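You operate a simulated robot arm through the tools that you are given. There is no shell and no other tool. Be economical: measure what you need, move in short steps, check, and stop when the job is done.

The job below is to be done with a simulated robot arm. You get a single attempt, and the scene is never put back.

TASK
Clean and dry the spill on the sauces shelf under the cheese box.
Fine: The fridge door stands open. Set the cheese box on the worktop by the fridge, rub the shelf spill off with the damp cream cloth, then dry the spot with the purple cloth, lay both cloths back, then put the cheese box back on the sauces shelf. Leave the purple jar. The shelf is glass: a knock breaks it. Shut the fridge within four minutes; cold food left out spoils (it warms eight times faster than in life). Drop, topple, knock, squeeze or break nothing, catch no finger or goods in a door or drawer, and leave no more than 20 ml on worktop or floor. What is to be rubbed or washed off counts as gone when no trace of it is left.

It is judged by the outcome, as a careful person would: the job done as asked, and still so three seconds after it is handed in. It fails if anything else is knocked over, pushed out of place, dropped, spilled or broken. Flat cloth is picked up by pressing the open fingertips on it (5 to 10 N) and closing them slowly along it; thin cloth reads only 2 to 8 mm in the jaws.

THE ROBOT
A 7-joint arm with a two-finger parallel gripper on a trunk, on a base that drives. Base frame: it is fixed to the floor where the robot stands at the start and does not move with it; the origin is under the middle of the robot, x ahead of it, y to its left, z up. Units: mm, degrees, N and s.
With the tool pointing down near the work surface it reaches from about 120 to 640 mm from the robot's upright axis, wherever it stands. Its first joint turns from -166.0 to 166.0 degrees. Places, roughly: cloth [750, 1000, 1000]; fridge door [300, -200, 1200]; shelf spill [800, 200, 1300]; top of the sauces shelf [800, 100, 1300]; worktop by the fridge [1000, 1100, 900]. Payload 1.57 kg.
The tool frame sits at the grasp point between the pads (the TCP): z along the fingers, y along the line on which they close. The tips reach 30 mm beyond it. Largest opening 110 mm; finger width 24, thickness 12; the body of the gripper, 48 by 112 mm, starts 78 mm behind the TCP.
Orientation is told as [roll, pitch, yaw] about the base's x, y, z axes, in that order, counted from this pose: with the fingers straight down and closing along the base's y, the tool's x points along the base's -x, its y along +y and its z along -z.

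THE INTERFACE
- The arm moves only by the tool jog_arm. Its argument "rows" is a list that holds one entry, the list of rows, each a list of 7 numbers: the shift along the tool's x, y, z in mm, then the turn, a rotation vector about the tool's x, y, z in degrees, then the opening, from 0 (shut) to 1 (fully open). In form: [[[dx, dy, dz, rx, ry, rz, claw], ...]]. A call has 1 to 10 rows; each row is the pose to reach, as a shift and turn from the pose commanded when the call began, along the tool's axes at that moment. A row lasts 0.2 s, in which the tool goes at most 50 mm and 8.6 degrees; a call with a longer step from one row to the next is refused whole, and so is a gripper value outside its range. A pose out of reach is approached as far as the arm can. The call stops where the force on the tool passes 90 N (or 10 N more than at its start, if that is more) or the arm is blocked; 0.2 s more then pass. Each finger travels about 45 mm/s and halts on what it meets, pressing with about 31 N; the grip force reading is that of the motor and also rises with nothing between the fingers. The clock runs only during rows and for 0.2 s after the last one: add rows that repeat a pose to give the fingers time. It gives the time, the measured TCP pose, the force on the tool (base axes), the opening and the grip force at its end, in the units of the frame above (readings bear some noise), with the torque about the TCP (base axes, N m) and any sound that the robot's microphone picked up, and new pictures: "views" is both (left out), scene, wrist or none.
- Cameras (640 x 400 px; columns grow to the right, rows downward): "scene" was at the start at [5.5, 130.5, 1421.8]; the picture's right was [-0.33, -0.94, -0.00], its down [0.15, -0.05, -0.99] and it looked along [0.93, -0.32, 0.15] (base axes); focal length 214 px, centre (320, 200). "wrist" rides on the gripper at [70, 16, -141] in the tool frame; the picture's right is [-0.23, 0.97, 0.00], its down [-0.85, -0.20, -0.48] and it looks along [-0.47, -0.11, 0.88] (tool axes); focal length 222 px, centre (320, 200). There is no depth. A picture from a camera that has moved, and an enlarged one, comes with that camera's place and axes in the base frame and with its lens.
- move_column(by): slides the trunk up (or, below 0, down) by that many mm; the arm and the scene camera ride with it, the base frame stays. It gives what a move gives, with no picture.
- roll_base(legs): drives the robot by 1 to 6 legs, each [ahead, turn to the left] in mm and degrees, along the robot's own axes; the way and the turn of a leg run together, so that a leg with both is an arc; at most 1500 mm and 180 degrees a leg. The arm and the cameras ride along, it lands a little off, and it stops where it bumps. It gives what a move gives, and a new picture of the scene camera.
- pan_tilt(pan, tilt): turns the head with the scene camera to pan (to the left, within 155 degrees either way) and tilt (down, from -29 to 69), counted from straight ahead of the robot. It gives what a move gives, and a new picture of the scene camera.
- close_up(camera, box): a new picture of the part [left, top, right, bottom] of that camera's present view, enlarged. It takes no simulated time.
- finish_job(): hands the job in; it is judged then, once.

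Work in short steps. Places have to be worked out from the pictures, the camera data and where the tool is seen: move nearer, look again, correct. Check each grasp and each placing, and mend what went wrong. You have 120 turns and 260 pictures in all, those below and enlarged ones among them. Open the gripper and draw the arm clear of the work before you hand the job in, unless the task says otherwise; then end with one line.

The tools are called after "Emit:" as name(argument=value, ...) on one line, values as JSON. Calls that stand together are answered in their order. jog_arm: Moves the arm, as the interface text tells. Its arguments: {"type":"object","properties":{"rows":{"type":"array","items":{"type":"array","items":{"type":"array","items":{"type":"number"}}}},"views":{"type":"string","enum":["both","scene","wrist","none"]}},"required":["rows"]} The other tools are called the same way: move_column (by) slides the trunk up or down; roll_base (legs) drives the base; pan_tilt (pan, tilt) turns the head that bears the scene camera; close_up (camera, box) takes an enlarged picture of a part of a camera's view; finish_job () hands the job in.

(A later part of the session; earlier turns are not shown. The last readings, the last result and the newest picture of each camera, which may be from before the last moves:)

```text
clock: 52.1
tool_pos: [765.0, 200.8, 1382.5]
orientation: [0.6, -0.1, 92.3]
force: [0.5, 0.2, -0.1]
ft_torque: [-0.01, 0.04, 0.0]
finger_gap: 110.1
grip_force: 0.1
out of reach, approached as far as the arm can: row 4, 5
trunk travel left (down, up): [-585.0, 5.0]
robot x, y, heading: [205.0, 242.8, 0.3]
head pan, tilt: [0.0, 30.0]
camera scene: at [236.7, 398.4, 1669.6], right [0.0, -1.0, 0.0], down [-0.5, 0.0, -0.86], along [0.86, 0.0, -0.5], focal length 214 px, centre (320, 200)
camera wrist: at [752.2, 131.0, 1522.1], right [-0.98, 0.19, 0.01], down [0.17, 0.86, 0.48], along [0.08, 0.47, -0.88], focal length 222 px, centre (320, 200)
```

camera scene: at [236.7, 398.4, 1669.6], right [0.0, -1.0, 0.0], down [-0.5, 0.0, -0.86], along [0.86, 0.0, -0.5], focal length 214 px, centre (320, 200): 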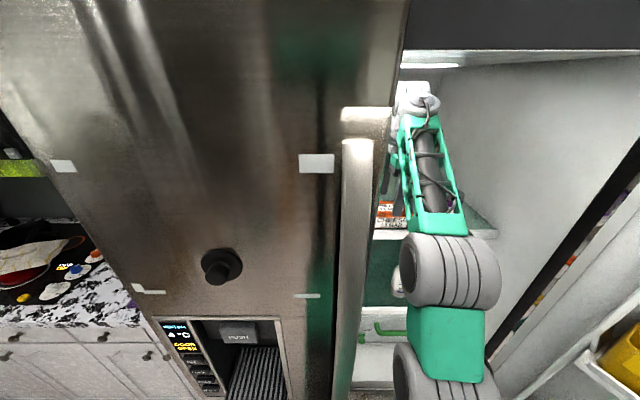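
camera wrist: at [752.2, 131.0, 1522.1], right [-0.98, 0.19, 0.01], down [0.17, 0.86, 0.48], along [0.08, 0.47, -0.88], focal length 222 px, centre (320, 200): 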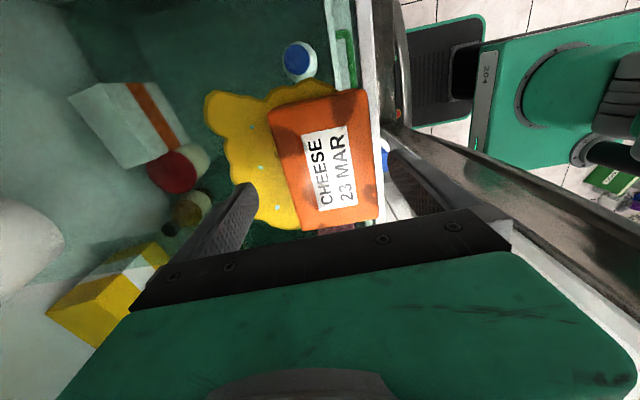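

The earlier touch shifted the box ~19 mm toward the front (now x≈717–798, still on the shelf, upright). I centre at x=757 and descend to tips just above shelf lip height.

Emit:
jog_arm(rows=[[[0, 19, 0, 0, 0, 0, 1], [0, 19, 15, 0, 0, 0, 1], [0, 19, 30, 0, 0, 0, 1], [0, 19, 42, 0, 0, 0, 1], [0, 19, 52, 0, 0, 0, 1], [0, 19, 52, 0, 0, 0, 1]]], views="wrist")

```text
clock: 53.5
tool_pos: [744.8, 199.6, 1331.0]
orientation: [0.5, -0.1, 92.3]
force: [0.1, 0.0, 0.2]
ft_torque: [0.03, -0.01, 0.01]
finger_gap: 109.8
grip_force: 0.1
trunk travel left (down, up): [-585.0, 5.0]
robot x, y, heading: [202.9, 240.4, 0.1]
head pan, tilt: [0.0, 30.0]
camera wrist: at [732.1, 130.5, 1471.1], right [-0.98, 0.19, 0.01], down [0.17, 0.86, 0.48], along [0.08, 0.47, -0.88], focal length 222 px, centre (320, 200)
```

wrist: 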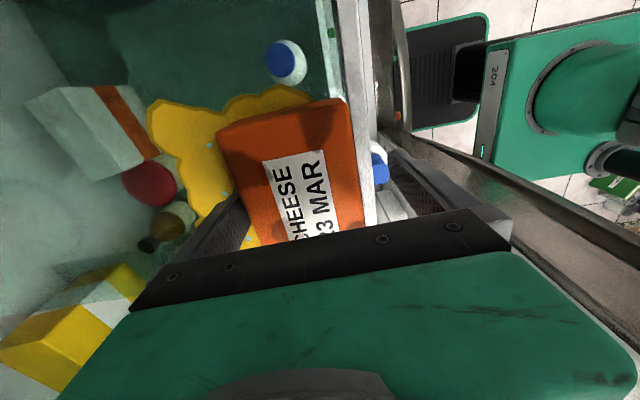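

I'm at x=745, slightly short; no contact. Raise 10 mm, shift +10 mm forward, then close slowly.

Emit:
jog_arm(rows=[[[0, 0, -10, 0, 0, 0, 1], [0, -10, -10, 0, 0, 0, 1], [0, -10, -10, 0, 0, 0, 0.9], [0, -10, -10, 0, 0, 0, 0.8], [0, -10, -10, 0, 0, 0, 0.74], [0, -10, -10, 0, 0, 0, 0.7], [0, -10, -10, 0, 0, 0, 0.68], [0, -10, -10, 0, 0, 0, 0.66], [0, -10, -10, 0, 0, 0, 0.66]]], views="wrist")

```text
clock: 55.5
tool_pos: [755.7, 201.1, 1340.4]
orientation: [0.6, -0.1, 92.2]
force: [0.8, -0.9, 1.4]
ft_torque: [0.14, -0.16, -0.06]
finger_gap: 77.6
grip_force: 30.6
trunk travel left (down, up): [-585.0, 5.0]
robot x, y, heading: [204.4, 241.4, 0.3]
head pan, tilt: [0.0, 30.0]
camera wrist: at [742.9, 131.4, 1480.3], right [-0.98, 0.19, 0.01], down [0.17, 0.86, 0.48], along [0.08, 0.47, -0.88], focal length 222 px, centre (320, 200)
```

wrist: 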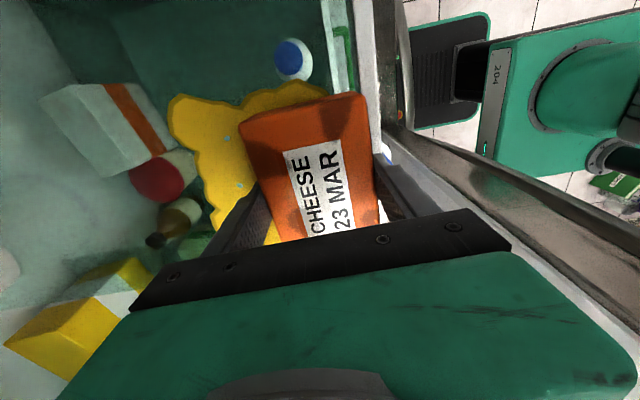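

Box gripped at 77.6 mm. Lift 30 mm and check it holds while retracting straight out.

Emit:
jog_arm(rows=[[[0, 0, -8, 0, 0, 0, 0.66], [0, 0, -18, 0, 0, 0, 0.66], [0, 4, -28, 0, 0, 0, 0.66], [-1, 25, -33, 0, 0, 0, 0.66], [-2, 60, -35, 0, 0, 0, 0.66], [-4, 100, -35, 0, 0, 0, 0.66], [-6, 140, -35, 0, 0, 0, 0.66], [-8, 180, -35, 0, 0, 0, 0.66], [-9, 220, -35, 0, 0, 0, 0.66]]])

```text
clock: 57.5
tool_pos: [537.4, 202.0, 1379.7]
orientation: [0.5, -0.1, 92.3]
force: [0.5, 0.5, -2.7]
ft_torque: [-0.02, 0.02, 0.01]
finger_gap: 77.8
grip_force: 30.5
trunk travel left (down, up): [-585.0, 5.0]
robot x, y, heading: [203.4, 241.3, 0.3]
head pan, tilt: [0.0, 30.0]
camera scene: at [232.3, 398.4, 1669.7], right [0.0, -1.0, 0.0], down [-0.5, 0.0, -0.87], along [0.87, 0.0, -0.5], focal length 214 px, centre (320, 200)
camera wrist: at [523.7, 133.2, 1519.2], right [-0.98, 0.19, 0.01], down [0.17, 0.86, 0.48], along [0.08, 0.47, -0.88], focal length 222 px, centre (320, 200)
```

scene: 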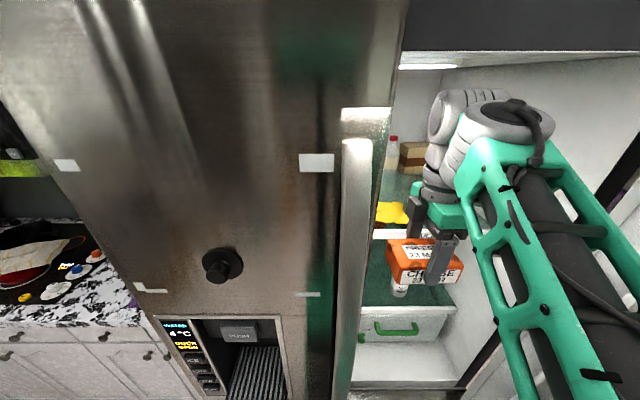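
wrist: 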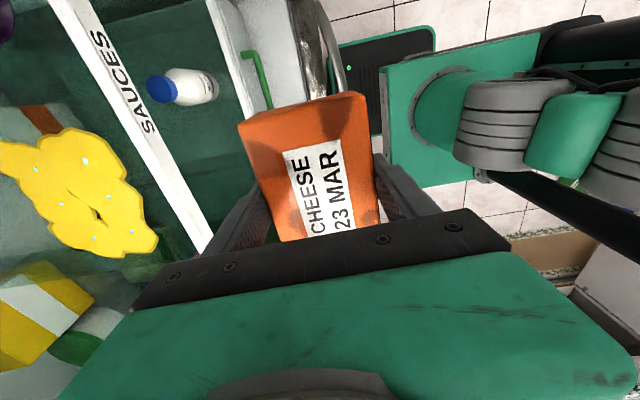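

Box held well. Spill spans about x 750–845, y 130–275. I drive to a single worktop station near (350,1400) with smooth arcs.

Emit:
roll_base(legs=[[-250, 0], [236, 90], [690, 0], [388, -90]])

Emit:
move_column(by=-250)

Emit:
pan_tilt(pan=0, tilt=30)

```text
clock: 70.2
tool_pos: [736.1, 1237.4, 1379.3]
orientation: [0.5, 0.0, 87.8]
force: [0.2, -0.3, -2.2]
ft_torque: [0.02, 0.01, -0.01]
finger_gap: 77.7
grip_force: 31.0
trunk travel left (down, up): [-585.0, 5.0]
robot x, y, heading: [403.4, 1304.1, -3.9]
head pan, tilt: [0.0, 30.0]
cut short: leg 2, 4
camera scene: at [446.6, 1457.7, 1669.7], right [-0.07, -1.0, 0.0], down [-0.5, 0.04, -0.87], along [0.86, -0.06, -0.5], focal length 214 px, centre (320, 200)
```

scene: 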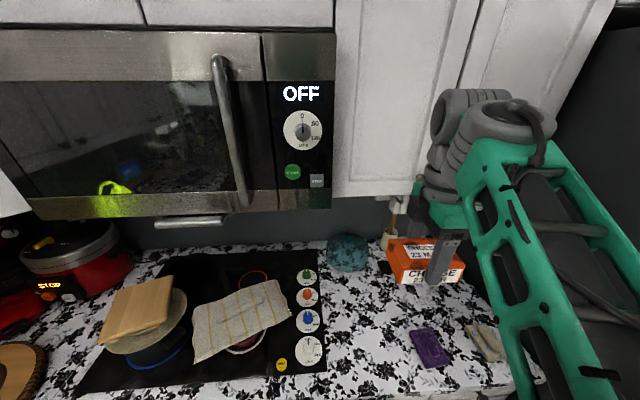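

```text
clock: 72.8
tool_pos: [735.7, 1238.5, 1128.9]
orientation: [0.4, -0.1, 87.8]
force: [0.5, 0.5, -2.0]
ft_torque: [0.01, -0.02, 0.01]
finger_gap: 77.8
grip_force: 30.9
trunk travel left (down, up): [-335.0, 255.0]
robot x, y, heading: [404.4, 1303.3, -4.3]
head pan, tilt: [0.0, 30.0]
```

```text
clock: 73.4
tool_pos: [734.6, 1238.5, 1130.0]
orientation: [0.5, -0.1, 87.8]
force: [0.4, 0.3, -1.9]
ft_torque: [-0.03, -0.01, -0.03]
finger_gap: 77.7
grip_force: 30.9
trunk travel left (down, up): [-335.0, 255.0]
robot x, y, heading: [407.8, 1300.2, -4.0]
head pan, tilt: [0.0, 30.0]
camera scene: at [446.4, 1457.7, 1419.7], right [-0.07, -1.0, 0.0], down [-0.5, 0.04, -0.87], along [0.86, -0.06, -0.5], focal length 214 px, centre (320, 200)
```

scene: 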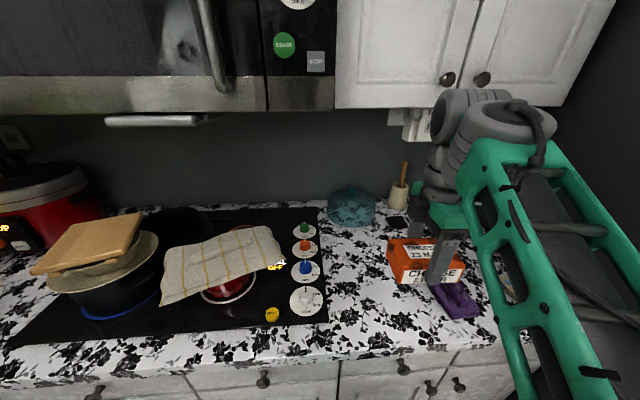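

The real damp cream cloth is visible next to the purple one, nearer the fridge (≈(780,890)); the checked towel on the pot is a decoy. I lower the box here over clear worktop at about (735,1240).

Emit:
jog_arm(rows=[[[0, 0, 40, 0, 0, 0, 0.66], [0, 0, 80, 0, 0, 0, 0.66], [0, 0, 120, 0, 0, 0, 0.66], [0, 0, 150, 0, 0, 0, 0.66], [0, 0, 158, 0, 0, 0, 0.66]]])

```text
clock: 74.6
tool_pos: [733.0, 1235.6, 971.2]
orientation: [0.6, -0.2, 87.8]
force: [0.3, 0.6, -3.1]
ft_torque: [-0.02, -0.01, -0.01]
finger_gap: 77.6
grip_force: 30.6
trunk travel left (down, up): [-335.0, 255.0]
robot x, y, heading: [405.4, 1305.3, -4.1]
head pan, tilt: [0.0, 30.0]
camera scene: at [446.4, 1457.6, 1419.7], right [-0.07, -1.0, 0.0], down [-0.5, 0.04, -0.87], along [0.86, -0.06, -0.5], focal length 214 px, centre (320, 200)
camera wrist: at [714.2, 1166.8, 1110.4], right [-0.96, 0.26, 0.01], down [0.24, 0.85, 0.48], along [0.12, 0.46, -0.88], focal length 222 px, centre (320, 200)
```

scene: 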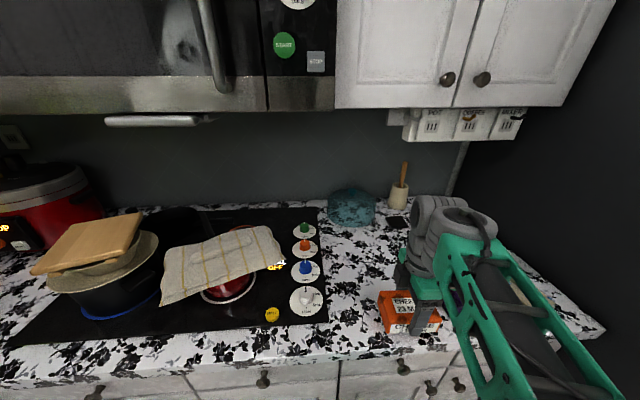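
wrist: 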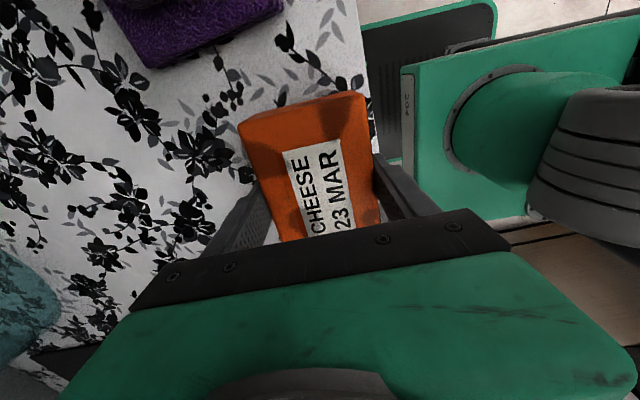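

A little close to the counter front; I shift 30 mm inward and 20 mm left, then descend slowly to contact.

Emit:
jog_arm(rows=[[[-10, -15, 2, 0, 0, 0, 0.66], [-20, -30, 5, 0, 0, 0, 0.66], [-20, -30, 9, 0, 0, 0, 0.66], [-20, -30, 13, 0, 0, 0, 0.66], [-20, -30, 16, 0, 0, 0, 0.66]]], views="none")

Emit:
jog_arm(rows=[[[0, 0, 2, 0, 0, 0, 0.66], [0, 0, 4, 0, 0, 0, 0.66], [0, 0, 4, 0, 0, 0, 0.66]]], views="none")

```text
clock: 75.8
tool_pos: [763.1, 1257.7, 954.1]
orientation: [0.5, 0.0, 87.8]
force: [0.0, -0.1, 0.9]
ft_torque: [0.08, -0.07, -0.02]
finger_gap: 77.5
grip_force: 31.0
trunk travel left (down, up): [-335.0, 255.0]
robot x, y, heading: [410.8, 1304.0, -4.3]
head pan, tilt: [0.0, 30.0]
```

```text
clock: 76.6
tool_pos: [764.8, 1256.9, 952.2]
orientation: [0.1, 0.0, 87.8]
force: [-0.1, -1.6, 23.6]
ft_torque: [-0.03, -0.79, -0.26]
finger_gap: 77.8
grip_force: 30.8
trunk travel left (down, up): [-335.0, 255.0]
robot x, y, heading: [406.5, 1302.2, -3.9]
head pan, tilt: [0.0, 30.0]
```

Contact made. Open, then rise.

Emit:
jog_arm(rows=[[[0, 0, -2, 0, 0, 0, 0.7], [0, 0, -2, 0, 0, 0, 0.8], [0, 0, -2, 0, 0, 0, 0.95], [0, 0, -2, 0, 0, 0, 1], [0, 0, -35, 0, 0, 0, 1], [0, 0, -80, 0, 0, 0, 1], [0, 0, -120, 0, 0, 0, 1]]], views="both")

```text
clock: 78.2
tool_pos: [763.8, 1258.6, 1068.3]
orientation: [0.4, -0.1, 87.8]
force: [0.5, -0.1, 0.5]
ft_torque: [0.01, 0.02, 0.0]
finger_gap: 110.2
grip_force: 0.0
trunk travel left (down, up): [-335.0, 255.0]
robot x, y, heading: [405.0, 1301.2, -3.9]
head pan, tilt: [0.0, 30.0]
camera scene: at [446.3, 1457.5, 1419.6], right [-0.07, -1.0, 0.0], down [-0.5, 0.04, -0.87], along [0.86, -0.06, -0.5], focal length 214 px, centre (320, 200)
camera wrist: at [745.7, 1189.1, 1209.1], right [-0.96, 0.26, 0.01], down [0.24, 0.85, 0.48], along [0.12, 0.46, -0.88], focal length 222 px, centre (320, 200)
```

scene: 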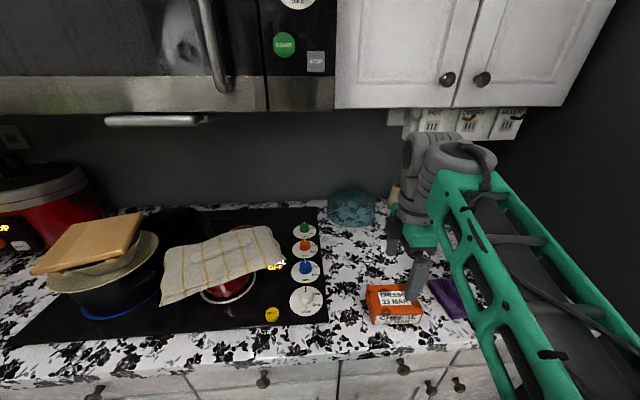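
wrist: 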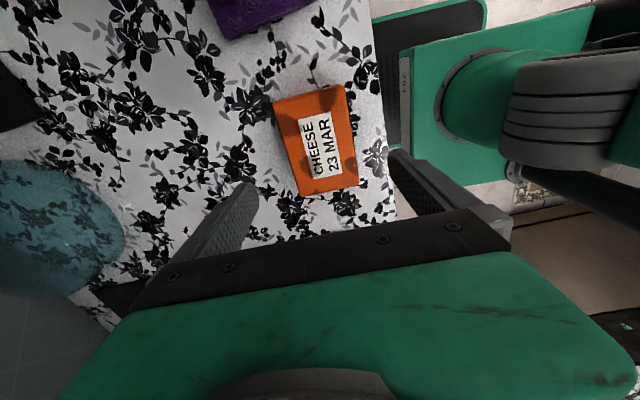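

Box is set down. I move right to look at the cloths from above, at safe height.

Emit:
jog_arm(rows=[[[42, 10, -5, 0, 0, 0, 1], [84, 20, -10, 0, 0, 0, 1], [126, 25, -10, 0, 0, 0, 1], [168, 25, -10, 0, 0, 0, 1], [210, 20, -10, 0, 0, 0, 1], [252, 10, -10, 0, 0, 0, 1], [290, 5, -10, 0, 0, 0, 1]]])

```text
clock: 79.8
tool_pos: [747.0, 966.2, 1082.7]
orientation: [0.5, -0.1, 87.9]
force: [-0.1, -0.5, 0.6]
ft_torque: [0.01, 0.0, 0.01]
finger_gap: 109.9
grip_force: 0.0
trunk travel left (down, up): [-335.0, 255.0]
robot x, y, heading: [405.5, 1303.8, -4.1]
head pan, tilt: [0.0, 30.0]
camera scene: at [446.4, 1457.4, 1419.7], right [-0.07, -1.0, 0.0], down [-0.5, 0.04, -0.87], along [0.86, -0.06, -0.5], focal length 214 px, centre (320, 200)
camera wrist: at [728.4, 896.6, 1223.0], right [-0.96, 0.26, 0.01], down [0.24, 0.85, 0.48], along [0.12, 0.46, -0.88], focal length 222 px, centre (320, 200)
```

scene: 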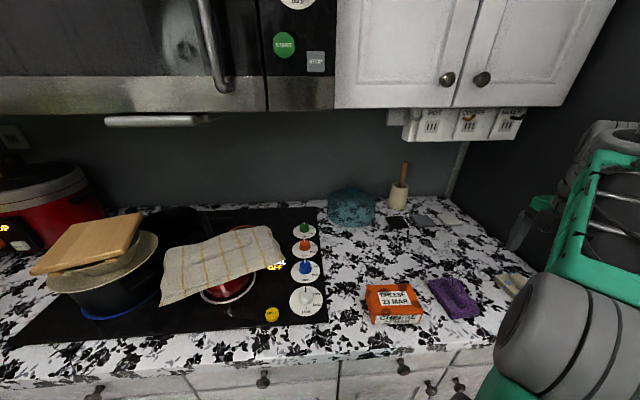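
wrist: 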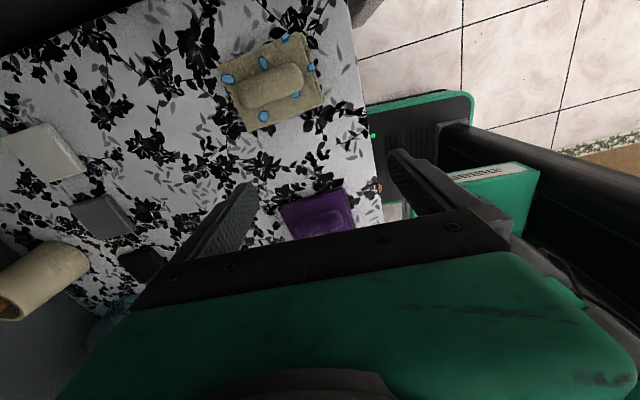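

The cream cloth is a folded pad with a raised ridge lying along x at ≈(780,888). I turn the gripper to close along y and move above the ridge.

Emit:
jog_arm(rows=[[[8, -4, 7, 0, 0, 8.4, 1], [16, -8, 14, 0, 0, 16.8, 1], [24, -12, 21, 0, 0, 25.2, 0.95], [32, -16, 28, 0, 0, 33.6, 0.9], [40, -20, 35, 0, 0, 42, 0.85], [48, -24, 42, 0, 0, 50.4, 0.8], [56, -28, 49, 0, 0, 58.8, 0.75], [64, -31, 56, 0, 0, 67.2, 0.7], [72, -34, 63, 0, 0, 75.6, 0.65], [77, -36, 70, 0, 0, 84, 0.6]]], views="wrist")

```text
clock: 82.0
tool_pos: [783.7, 890.5, 1009.3]
orientation: [0.1, 0.5, 3.7]
force: [-0.5, 0.1, -0.6]
ft_torque: [-0.01, -0.03, -0.01]
finger_gap: 66.0
grip_force: 0.0
trunk travel left (down, up): [-335.0, 255.0]
robot x, y, heading: [407.5, 1307.2, -4.1]
head pan, tilt: [0.0, 30.0]
camera wrist: at [712.7, 900.6, 1150.4], right [0.16, 0.99, 0.0], down [0.87, -0.15, 0.47], along [0.46, -0.08, -0.88], focal length 222 px, centre (320, 200)
```

wrist: 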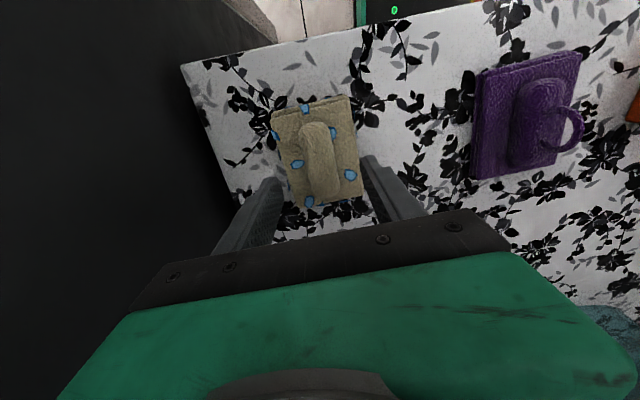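

Aligned over the ridge. Descend until light contact with the pad.

Emit:
jog_arm(rows=[[[3, 0, 20, 0, 0, 0, 0.55], [3, 0, 40, 0, 0, 0, 0.5], [3, 0, 50, 0, 0, 0, 0.5], [3, 0, 55, 0, 0, 0, 0.5], [3, 0, 55, 0, 0, 0, 0.5]]], views="wrist")

```text
clock: 83.2
tool_pos: [779.3, 889.1, 958.5]
orientation: [-0.4, 0.2, 3.8]
force: [3.4, -2.8, 32.1]
ft_torque: [0.56, -0.13, 0.01]
finger_gap: 55.6
grip_force: 0.6
trunk travel left (down, up): [-335.0, 255.0]
robot x, y, heading: [409.0, 1306.6, -4.0]
head pan, tilt: [0.0, 30.0]
camera wrist: at [707.6, 902.2, 1099.6], right [0.16, 0.99, -0.01], down [0.87, -0.14, 0.48], along [0.47, -0.08, -0.88], focal length 222 px, centre (320, 200)
```

wrist: 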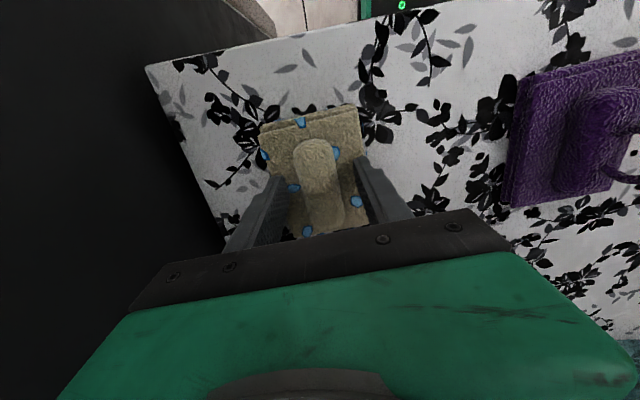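

Pad top is at ≈928; I ease up 3 mm and close slowly on the ridge.

Emit:
jog_arm(rows=[[[0, 0, -3, 0, 0, 0, 0.45], [0, 0, -3, 0, 0, 0, 0.38], [0, 0, -3, 0, 0, 0, 0.3], [0, 0, -3, 0, 0, 0, 0.22], [0, 0, -3, 0, 0, 0, 0.15], [0, 0, -3, 0, 0, 0, 0.1], [0, 0, -3, 0, 0, 0, 0.05], [0, 0, -3, 0, 0, 0, 0.05]]], views="wrist")

```text
clock: 85.0
tool_pos: [775.9, 890.0, 960.6]
orientation: [-0.1, 0.4, 3.7]
force: [-0.8, -1.1, 29.7]
ft_torque: [0.01, -0.27, -0.13]
finger_gap: 30.0
grip_force: 15.0
trunk travel left (down, up): [-335.0, 255.0]
robot x, y, heading: [403.5, 1304.7, -4.1]
head pan, tilt: [0.0, 30.0]
camera wrist: at [706.3, 901.5, 1100.2], right [0.16, 0.99, 0.0], down [0.87, -0.14, 0.47], along [0.47, -0.08, -0.88], focal length 222 px, centre (320, 200)
```

wrist: 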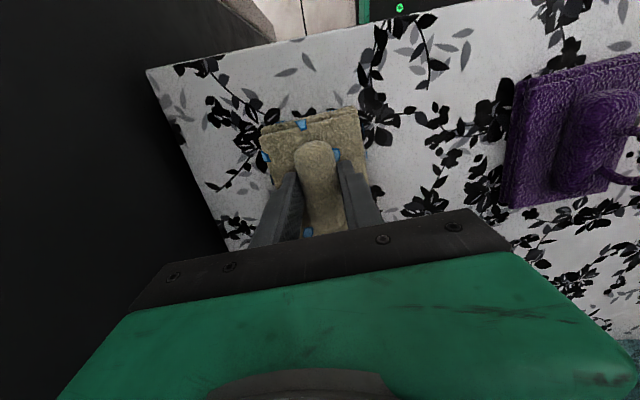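

Ridge gripped (30 mm, 15 N). Lift and swing the arm back to front-centre for travel.

Emit:
jog_arm(rows=[[[0, 0, -30, 0, 0, 0, 0.02], [0, 15, -70, 0, 0, 0, 0.02], [0, 60, -85, 0, 0, 0, 0.02], [2, 108, -90, 0, 0, 0, 0.02], [5, 156, -90, 0, 0, 0, 0.02], [8, 204, -90, 0, 0, 0, 0.02], [10, 252, -90, 0, 0, 0, 0.02], [12, 300, -90, 0, 0, 0, 0.02], [15, 348, -90, 0, 0, 0, 0.02], [18, 393, -90, 0, 0, 0, 0.02]]], views="wrist")

```text
clock: 87.2
tool_pos: [737.5, 1283.5, 1048.6]
orientation: [0.1, 0.5, 3.8]
force: [0.4, -0.5, 0.5]
ft_torque: [-0.02, 0.01, 0.04]
finger_gap: 29.2
grip_force: 31.0
trunk travel left (down, up): [-335.0, 255.0]
robot x, y, heading: [403.2, 1304.2, -4.0]
head pan, tilt: [0.0, 30.0]
camera wrist: at [667.7, 1295.4, 1188.6], right [0.16, 0.99, 0.0], down [0.87, -0.14, 0.47], along [0.46, -0.08, -0.88], focal length 222 px, centre (320, 200)
```

wrist: 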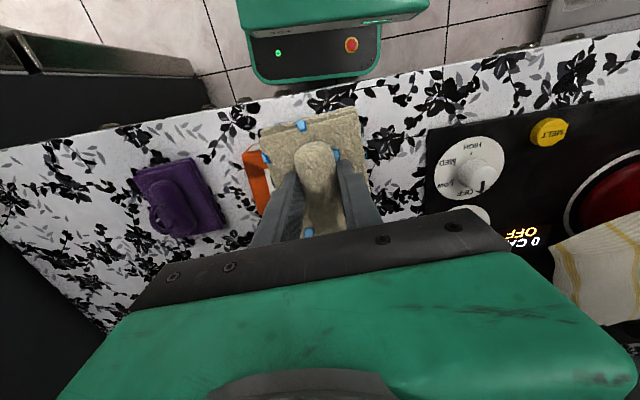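

Cloth held like a pad. Raise the trunk and drive back to the shelf station.

Emit:
roll_base(legs=[[-459, 94], [-645, 0], [-236, -90]])

Emit:
move_column(by=253)

```text
clock: 98.5
tool_pos: [211.9, 196.5, 1048.9]
orientation: [0.0, 0.5, 3.6]
force: [-0.5, 0.3, -1.0]
ft_torque: [-0.01, 0.02, -0.02]
finger_gap: 28.8
grip_force: 30.7
trunk travel left (down, up): [-335.0, 255.0]
robot x, y, heading: [-121.2, 218.2, -4.1]
head pan, tilt: [0.0, 30.0]
cut short: leg 1, 3
camera scene: at [-78.9, 369.6, 1419.7], right [-0.07, -1.0, 0.0], down [-0.5, 0.04, -0.87], along [0.86, -0.06, -0.5], focal length 214 px, centre (320, 200)
```

scene: 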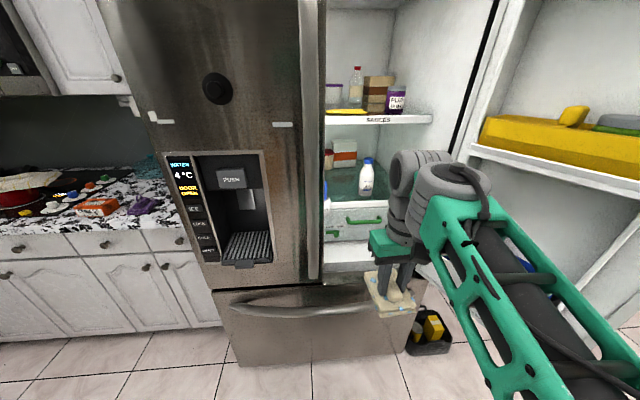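

```text
clock: 101.2
tool_pos: [212.3, 195.2, 1300.8]
orientation: [0.1, 0.6, 3.6]
force: [-0.1, 0.3, -0.9]
ft_torque: [0.0, 0.03, -0.01]
finger_gap: 29.1
grip_force: 30.4
trunk travel left (down, up): [-588.0, 2.0]
robot x, y, heading: [-120.6, 216.3, -4.3]
head pan, tilt: [0.0, 30.0]
```

Drive forward to x≈215 straightening the heading, then raise the tool in front of the shelf.

Emit:
roll_base(legs=[[170, 10], [166, -6]])

Emit:
jog_arm(rows=[[[0, 0, -40, 0, 0, 0, 0.02], [0, 0, -85, 0, 0, 0, 0.02], [-40, 0, -88, 0, 0, 0, 0.02], [-80, 0, -88, 0, 0, 0, 0.02], [-80, 0, -88, 0, 0, 0, 0.02]]])

```text
clock: 103.7
tool_pos: [551.5, 233.2, 1301.0]
orientation: [0.1, 0.5, 7.8]
force: [0.2, -0.1, -0.4]
ft_torque: [-0.03, 0.06, -0.04]
finger_gap: 29.1
grip_force: 30.9
trunk travel left (down, up): [-588.0, 2.0]
robot x, y, heading: [214.5, 230.9, 0.3]
head pan, tilt: [0.0, 30.0]
camera scene: at [248.7, 385.2, 1672.7], right [0.0, -1.0, 0.0], down [-0.5, 0.0, -0.87], along [0.87, 0.0, -0.5], focal length 214 px, centre (320, 200)
```

scene: 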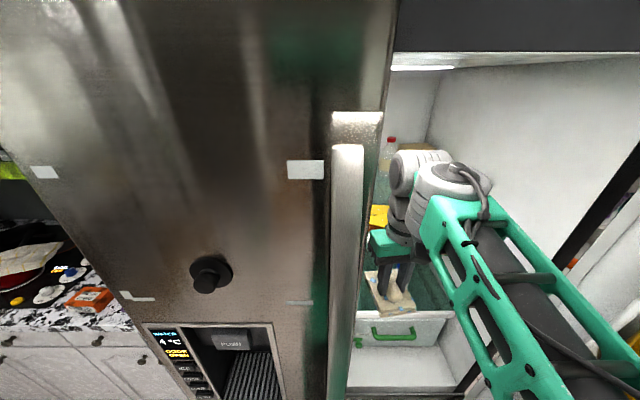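

```text
clock: 104.9
tool_pos: [629.4, 244.5, 1390.5]
orientation: [0.2, 0.4, 7.9]
force: [1.0, -0.4, 0.0]
ft_torque: [0.02, -0.01, 0.01]
finger_gap: 29.2
grip_force: 31.2
trunk travel left (down, up): [-588.0, 2.0]
robot x, y, heading: [216.2, 229.0, 0.1]
head pan, tilt: [0.0, 30.0]
camera scene: at [247.0, 385.2, 1672.7], right [0.0, -1.0, 0.0], down [-0.5, 0.0, -0.87], along [0.87, 0.0, -0.5], focal length 214 px, centre (320, 200)
camera wrist: at [559.7, 251.5, 1530.7], right [0.09, 1.0, 0.0], down [0.88, -0.08, 0.47], along [0.47, -0.04, -0.88], focal length 222 px, centre (320, 200)
```

scene: 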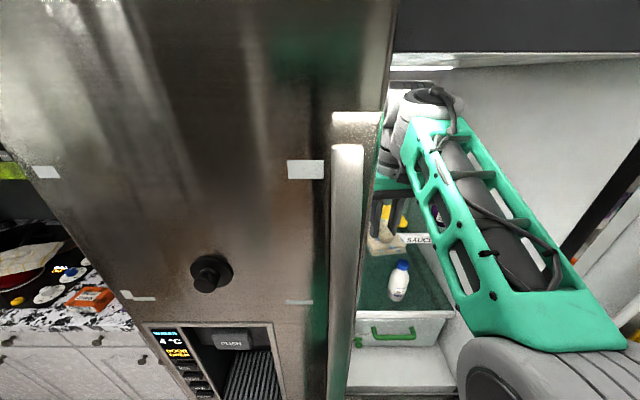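
wrist: 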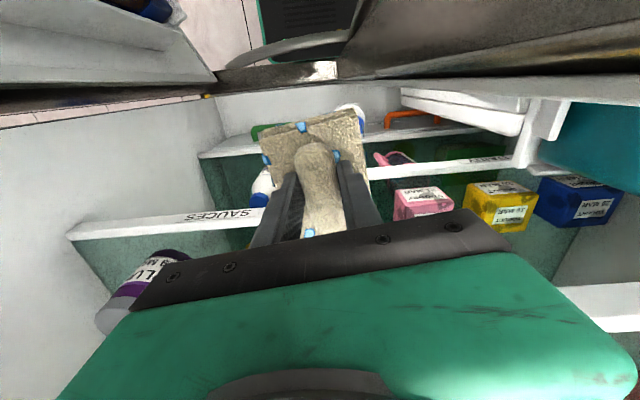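

Now move the pad over the near spill region (775,165) while descending to just above the shelf.

Emit:
jog_arm(rows=[[[-35, -25, 5, 0, 0, 0, 0.02], [-70, -50, 12, 0, 0, 0, 0.02], [-105, -77, 22, 0, 0, 0, 0.02], [-132, -99, 32, 0, 0, 0, 0.02], [-132, -99, 36, 0, 0, 0, 0.02]]])

```text
clock: 106.1
tool_pos: [777.2, 163.4, 1352.3]
orientation: [0.1, 0.4, 7.9]
force: [0.6, -0.6, -0.5]
ft_torque: [-0.01, -0.02, -0.01]
finger_gap: 28.7
grip_force: 30.8
trunk travel left (down, up): [-588.0, 2.0]
robot x, y, heading: [216.4, 226.1, -0.0]
head pan, tilt: [0.0, 30.0]
camera scene: at [247.1, 385.4, 1672.7], right [0.0, -1.0, 0.0], down [-0.5, 0.0, -0.87], along [0.87, 0.0, -0.5], focal length 214 px, centre (320, 200)
camera wrist: at [706.4, 170.2, 1492.5], right [0.09, 1.0, 0.0], down [0.88, -0.08, 0.47], along [0.47, -0.04, -0.88], focal length 222 px, centre (320, 200)
```

scene: 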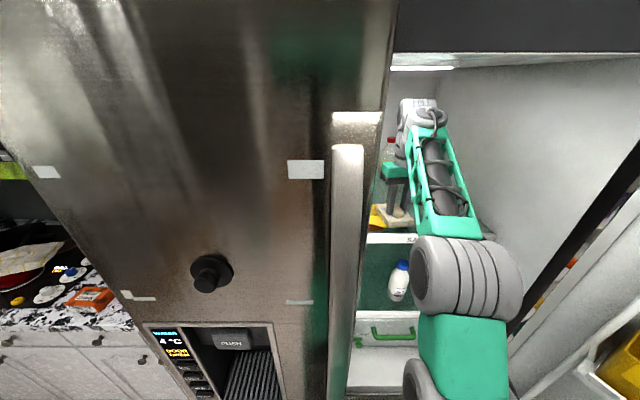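
wrist: 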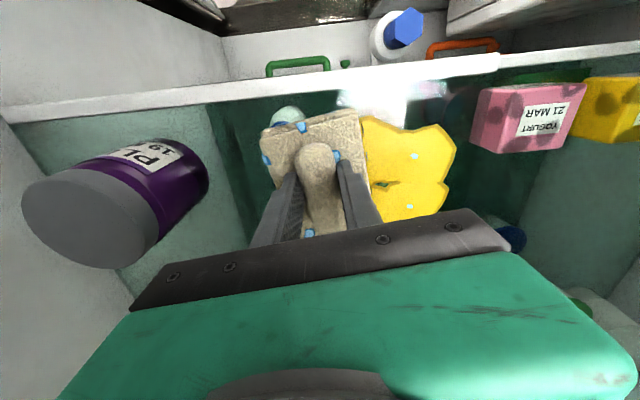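

Reach is fine here. The pad (≈97×80 mm) covers x≈736–833. Lower gently to contact.

Emit:
jog_arm(rows=[[[0, 0, 3, 0, 0, 0, 0.02], [0, 0, 5, 0, 0, 0, 0.02], [0, 0, 5, 0, 0, 0, 0.02]]], views="none")

```text
clock: 106.9
tool_pos: [776.5, 164.7, 1346.1]
orientation: [0.1, 0.6, 7.9]
force: [0.4, 0.2, 0.5]
ft_torque: [-0.03, -0.01, -0.01]
finger_gap: 29.2
grip_force: 31.0
trunk travel left (down, up): [-588.0, 2.0]
robot x, y, heading: [220.3, 229.5, 0.3]
head pan, tilt: [0.0, 30.0]
```

Emit:
jog_arm(rows=[[[0, 0, 2, 0, 0, 0, 0.02], [0, 0, 4, 0, 0, 0, 0.02], [0, 0, 4, 0, 0, 0, 0.02]]], views="none")

```text
clock: 107.7
tool_pos: [775.8, 164.9, 1346.0]
orientation: [0.0, 0.0, 8.0]
force: [15.0, 0.8, 38.1]
ft_torque: [0.01, 0.07, 0.03]
finger_gap: 28.9
grip_force: 31.2
trunk travel left (down, up): [-588.0, 2.0]
robot x, y, heading: [217.1, 229.2, 0.4]
head pan, tilt: [0.0, 30.0]
```

Contact at TCP z≈1346 but too firm; I ease to light pressure and wipe in a boustrophedon over the spill.

Emit:
jog_arm(rows=[[[0, 0, -2.5, 0, 0, 0, 0.02], [-4, 30, -2.5, 0, 0, 0, 0.02], [-8, 59, -2.5, 0, 0, 0, 0.02], [-12, 86, -2.5, 0, 0, 0, 0.02], [-24, 86, -2.5, 0, 0, 0, 0.02], [-20, 58, -2.5, 0, 0, 0, 0.02], [-16, 28, -2.5, 0, 0, 0, 0.02], [-11, -9, -2.5, 0, 0, 0, 0.02], [7, -9, -2.5, 0, 0, 0, 0.02], [2, 30, -2.5, 0, 0, 0, 0.02]]], views="wrist")

```text
clock: 109.9
tool_pos: [767.6, 194.2, 1345.8]
orientation: [0.1, 0.5, 7.9]
force: [1.5, 0.7, 20.6]
ft_torque: [0.08, -0.47, -0.58]
finger_gap: 29.0
grip_force: 31.4
trunk travel left (down, up): [-588.0, 2.0]
robot x, y, heading: [215.9, 232.2, 0.0]
head pan, tilt: [0.0, 30.0]
camera wrist: at [697.3, 201.0, 1486.2], right [0.09, 1.0, 0.0], down [0.88, -0.08, 0.47], along [0.47, -0.04, -0.88], focal length 222 px, centre (320, 200)
```

wrist: 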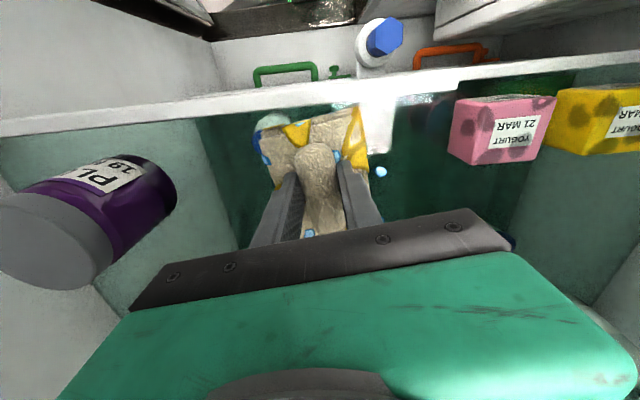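

Most of it is taken up by the cloth. A second pass to the edges, then a look.

Emit:
jog_arm(rows=[[[-4, 28, 0, 0, 0, 0, 0.02], [-8, 57, 0, 0, 0, 0, 0.02], [-28, 55, 0, 0, 0, 0, 0.02], [-23, 21, 0, 0, 0, 0, 0.02], [-19, -11, 0, 0, 0, 0, 0.02], [-14, -42, 0, 0, 0, 0, 0.02], [1, -42, 0, 0, 0, 0, 0.02], [-5, -1, 0, 0, 0, 0, 0.02], [-10, 0, -30, 0, 0, 0, 0.02], [50, -5, -45, 0, 0, 0, 0.02]]], views="wrist")

```text
refused: row 10 steps farther than a row can; nothing moved
```

Emit:
jog_arm(rows=[[[-4, 28, 0, 0, 0, 0, 0.02], [-8, 57, 0, 0, 0, 0, 0.02], [-28, 55, 0, 0, 0, 0, 0.02], [-23, 21, 0, 0, 0, 0, 0.02], [-19, -11, 0, 0, 0, 0, 0.02], [-14, -42, 0, 0, 0, 0, 0.02], [1, -42, 0, 0, 0, 0, 0.02], [-5, -1, 0, 0, 0, 0, 0.02], [-5, 0, -25, 0, 0, 0, 0.02], [40, -5, -40, 0, 0, 0, 0.02]]], views="wrist")

```text
clock: 112.1
tool_pos: [730.0, 181.4, 1388.2]
orientation: [0.1, 0.5, 7.9]
force: [0.1, -0.1, -0.6]
ft_torque: [0.01, 0.01, 0.02]
finger_gap: 29.0
grip_force: 30.3
trunk travel left (down, up): [-588.0, 2.0]
robot x, y, heading: [214.8, 230.4, 0.1]
head pan, tilt: [0.0, 30.0]
camera wrist: at [659.3, 189.4, 1529.6], right [0.09, 1.0, 0.0], down [0.88, -0.08, 0.47], along [0.47, -0.04, -0.88], focal length 222 px, centre (320, 200)
```

wrist: 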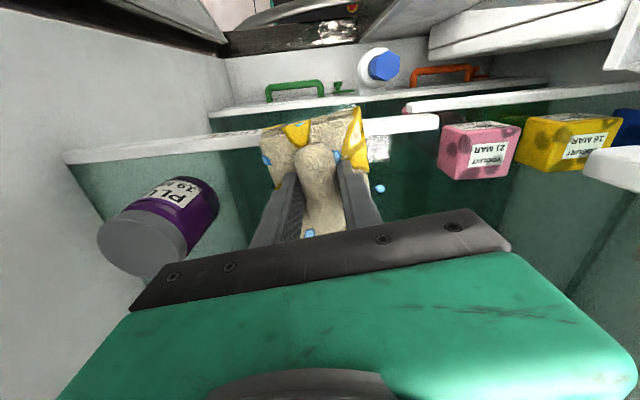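

I check the shelf with an enlarged scene view.

Emit:
close_up(camera="scene", box=[340, 150, 500, 250])

Emit:
close_up(camera="wrist", box=[190, 90, 450, 250])

```text
4.00 times, centred on (420, 200) of scene
camera zoom: at [245.5, 385.2, 1672.7], right [0.0, -1.0, 0.0], down [-0.5, 0.0, -0.87], along [0.87, 0.0, -0.5], focal length 858 px, centre (-80, 200)
```

zoom: 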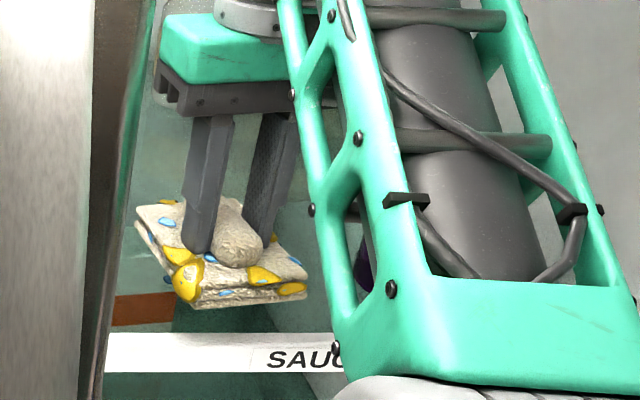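

```text
2.46 times, centred on (320, 170) of wrist
camera zoom: at [659.3, 189.4, 1529.6], right [0.09, 1.0, 0.0], down [0.88, -0.08, 0.47], along [0.47, -0.04, -0.88], focal length 547 px, centre (320, 274)
```

zoom: 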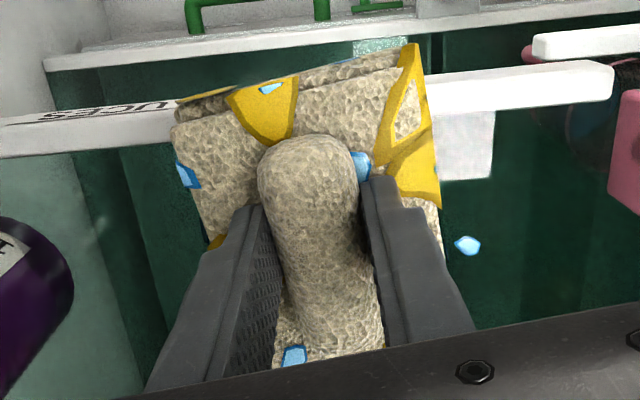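

Retract out of the compartment and look at the whole shelf.

Emit:
jog_arm(rows=[[[40, 15, 0, 0, 0, 0, 0.02], [82, 32, 0, 0, 0, 0, 0.02], [124, 50, 0, 0, 0, 0, 0.02], [164, 60, 0, 0, 0, 0, 0.02], [164, 60, 40, 0, 0, 0, 0.02]]], views="scene")

Emit:
close_up(camera="scene", box=[360, 170, 460, 250])

```text
clock: 113.3
tool_pos: [559.4, 221.3, 1345.8]
orientation: [0.1, 0.4, 7.9]
force: [-0.2, 0.2, -0.3]
ft_torque: [-0.05, 0.01, 0.02]
finger_gap: 28.8
grip_force: 30.6
trunk travel left (down, up): [-588.0, 2.0]
robot x, y, heading: [214.8, 232.4, 0.1]
head pan, tilt: [0.0, 30.0]
camera scene: at [247.9, 385.2, 1672.7], right [0.0, -1.0, 0.0], down [-0.5, 0.0, -0.87], along [0.87, 0.0, -0.5], focal length 214 px, centre (320, 200)
```

scene: 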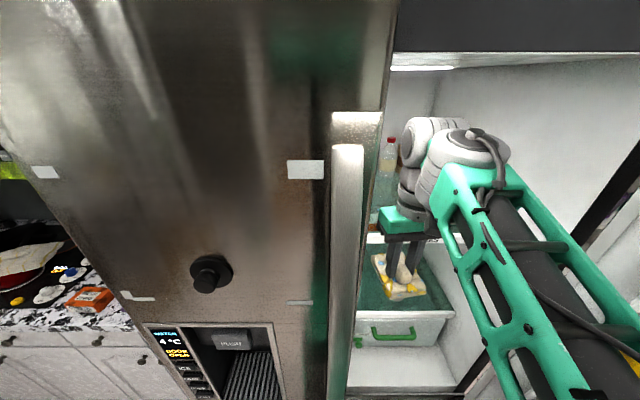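

```text
5.00 times, centred on (410, 210) of scene
camera zoom: at [247.9, 385.2, 1672.7], right [0.0, -1.0, 0.0], down [-0.5, 0.0, -0.87], along [0.87, 0.0, -0.5], focal length 1072 px, centre (-130, 150)
```

zoom: 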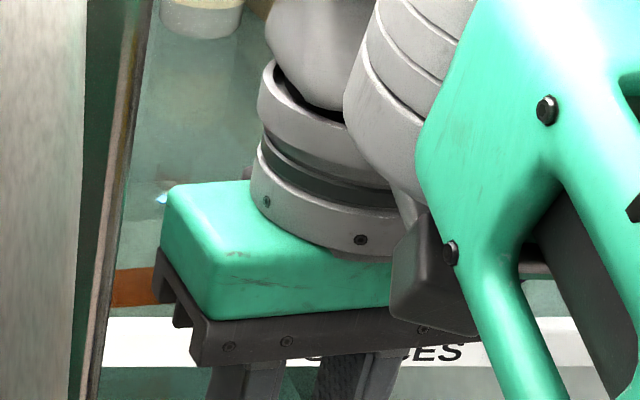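

One water drop visible only. I reverse to get an unobstructed picture of the shelf on the way.

Emit:
roll_base(legs=[[-265, 0]])

Emit:
close_up(camera="scene", box=[330, 130, 450, 210])

```text
clock: 115.2
tool_pos: [295.7, 219.7, 1346.7]
orientation: [0.1, 0.4, 8.1]
force: [0.2, -0.2, -0.4]
ft_torque: [0.0, 0.03, 0.03]
finger_gap: 28.9
grip_force: 31.0
trunk travel left (down, up): [-588.0, 2.0]
robot x, y, heading: [-43.9, 228.4, 0.3]
head pan, tilt: [0.0, 30.0]
camera scene: at [-16.8, 384.1, 1672.7], right [0.0, -1.0, 0.0], down [-0.5, 0.0, -0.87], along [0.87, 0.0, -0.5], focal length 214 px, centre (320, 200)
```

scene: 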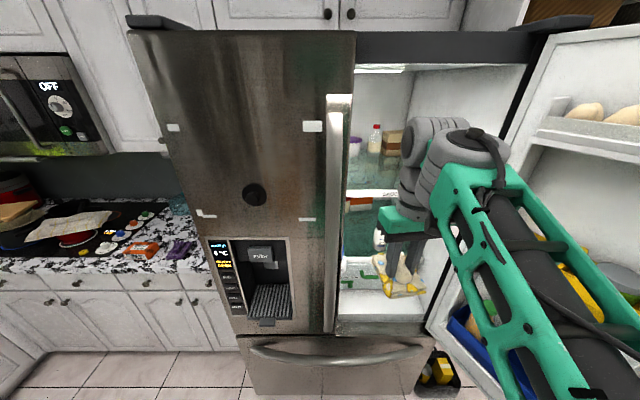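

```text
5.00 times, centred on (390, 170) of scene
camera zoom: at [-16.8, 384.1, 1672.7], right [0.0, -1.0, 0.0], down [-0.5, 0.0, -0.87], along [0.87, 0.0, -0.5], focal length 1072 px, centre (-30, 350)
```

zoom: 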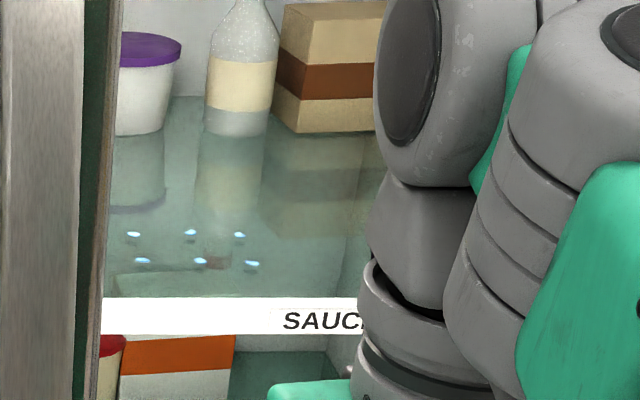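

Shelf spill is gone; six water drops remain (x 770–829, y 154–247) for drying. Drive to the worktop station and lower the trunk.

Emit:
roll_base(legs=[[236, 90], [430, 0], [430, -90]])

Emit:
move_column(by=-250)

```text
clock: 125.5
tool_pos: [716.0, 1087.2, 1346.3]
orientation: [0.1, 0.5, 7.4]
force: [0.5, -0.1, -0.4]
ft_torque: [0.0, -0.01, -0.01]
finger_gap: 29.2
grip_force: 31.4
trunk travel left (down, up): [-588.0, 2.0]
robot x, y, heading: [373.1, 1098.1, -0.3]
head pan, tilt: [0.0, 30.0]
cut short: leg 1, 3
camera scene: at [404.4, 1255.1, 1672.7], right [0.0, -1.0, 0.0], down [-0.5, 0.0, -0.87], along [0.87, 0.0, -0.5], focal length 214 px, centre (320, 200)
```

scene: 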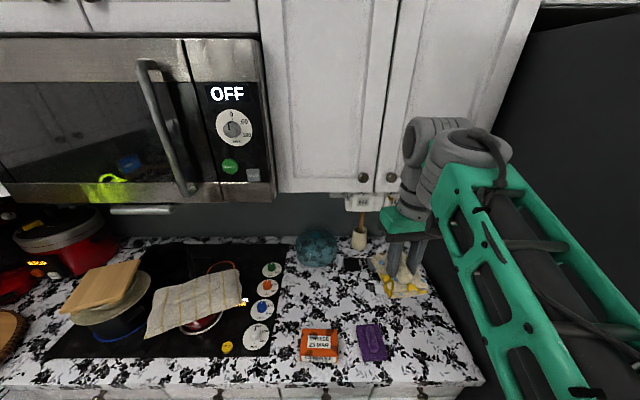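

```text
clock: 128.1
tool_pos: [714.7, 1086.9, 1096.8]
orientation: [0.1, 0.4, 7.4]
force: [-0.3, -0.4, -0.5]
ft_torque: [-0.01, 0.0, -0.02]
finger_gap: 29.1
grip_force: 30.9
trunk travel left (down, up): [-338.0, 252.0]
robot x, y, heading: [375.1, 1096.4, -0.0]
head pan, tilt: [0.0, 30.0]
```

Station reached well. Lay the cream cloth back at its spot (776,890).

Emit:
jog_arm(rows=[[[-7, -45, 0, 0, 0, 1, 0.02], [-14, -90, 10, 0, 0, 2, 0.02], [-21, -132, 30, 0, 0, 3, 0.02], [-28, -170, 60, 0, 0, 3.7, 0.02], [-35, -203, 90, 0, 0, 3.7, 0.02], [-35, -203, 120, 0, 0, 3.7, 0.02], [-35, -203, 130, 0, 0, 3.7, 0.02], [-35, -203, 135, 0, 0, 3.7, 0.02]]], views="wrist")

```text
clock: 129.9
tool_pos: [774.1, 889.2, 961.6]
orientation: [0.2, 0.4, 3.8]
force: [0.2, -1.1, -1.0]
ft_torque: [0.01, 0.0, 0.02]
finger_gap: 29.3
grip_force: 30.7
trunk travel left (down, up): [-338.0, 252.0]
robot x, y, heading: [375.3, 1101.8, -0.2]
head pan, tilt: [0.0, 30.0]
camera wrist: at [703.5, 901.8, 1101.7], right [0.16, 0.99, 0.0], down [0.87, -0.14, 0.47], along [0.46, -0.08, -0.88], focal length 222 px, centre (320, 200)
```

wrist: 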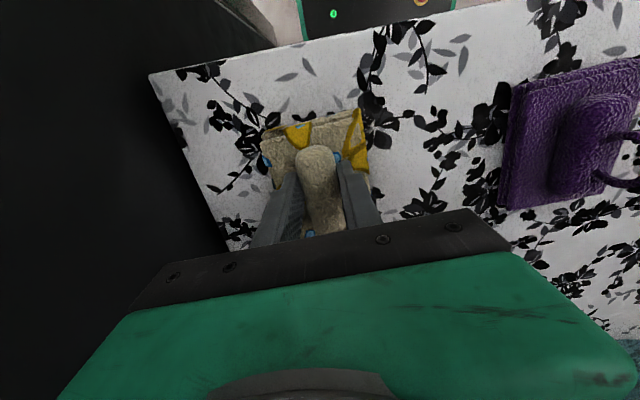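

Nearly touching; release, lift, and move over the purple cloth.

Emit:
jog_arm(rows=[[[0, 0, 2, 0, 0, 0, 0.2], [0, 0, 1, 0, 0, 0, 0.4], [0, 0, 1, 0, 0, 0, 0.55], [0, 0, -25, 0, 0, 0, 0.6], [0, 10, -72, 0, 0, 0, 0.6], [0, 55, -85, 0, 0, 0, 0.6], [0, 100, -85, 0, 0, 0, 0.6], [0, 145, -85, 0, 0, 0, 0.6], [0, 190, -85, 0, 0, 0, 0.6], [0, 200, -85, 0, 0, 0, 0.6]]], views="wrist")

```text
clock: 132.1
tool_pos: [760.1, 1088.2, 1047.1]
orientation: [0.1, 0.5, 3.7]
force: [0.4, -0.6, 0.3]
ft_torque: [-0.03, 0.01, 0.01]
finger_gap: 66.0
grip_force: 0.0
trunk travel left (down, up): [-338.0, 252.0]
robot x, y, heading: [375.4, 1099.5, -0.2]
head pan, tilt: [0.0, 30.0]
camera wrist: at [690.8, 1100.6, 1187.7], right [0.16, 0.99, 0.0], down [0.87, -0.14, 0.47], along [0.46, -0.08, -0.88], focal length 222 px, centre (320, 200)
```

wrist: 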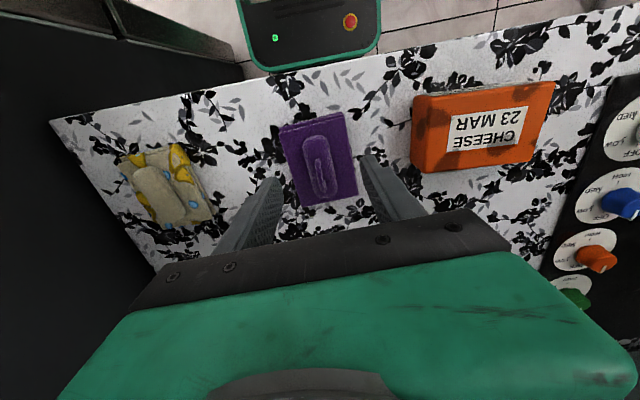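

Cream cloth laid back. Descend on the purple ridge at (778,1085).

Emit:
jog_arm(rows=[[[-9, -2, 30, 0, 0, 0, 0.6], [-18, -4, 60, 0, 0, 0, 0.6], [-18, -4, 78, 0, 0, 0, 0.6], [-18, -4, 84, 0, 0, 0, 0.6], [-18, -4, 86, 0, 0, 0, 0.55]]], views="wrist")

```text
clock: 133.3
tool_pos: [781.9, 1088.0, 960.2]
orientation: [0.0, 0.5, 3.7]
force: [0.2, -0.4, 0.4]
ft_torque: [0.0, -0.01, -0.01]
finger_gap: 60.2
grip_force: 0.1
trunk travel left (down, up): [-338.0, 252.0]
robot x, y, heading: [374.3, 1102.7, -0.1]
head pan, tilt: [0.0, 30.0]
camera wrist: at [711.2, 1099.3, 1100.6], right [0.16, 0.99, 0.0], down [0.87, -0.14, 0.47], along [0.46, -0.08, -0.88], focal length 222 px, centre (320, 200)
```

wrist: 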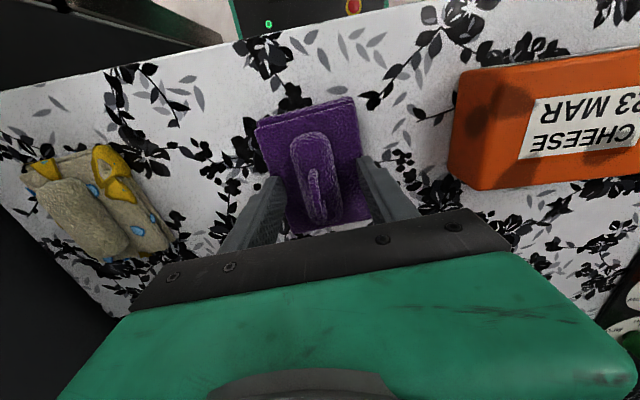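

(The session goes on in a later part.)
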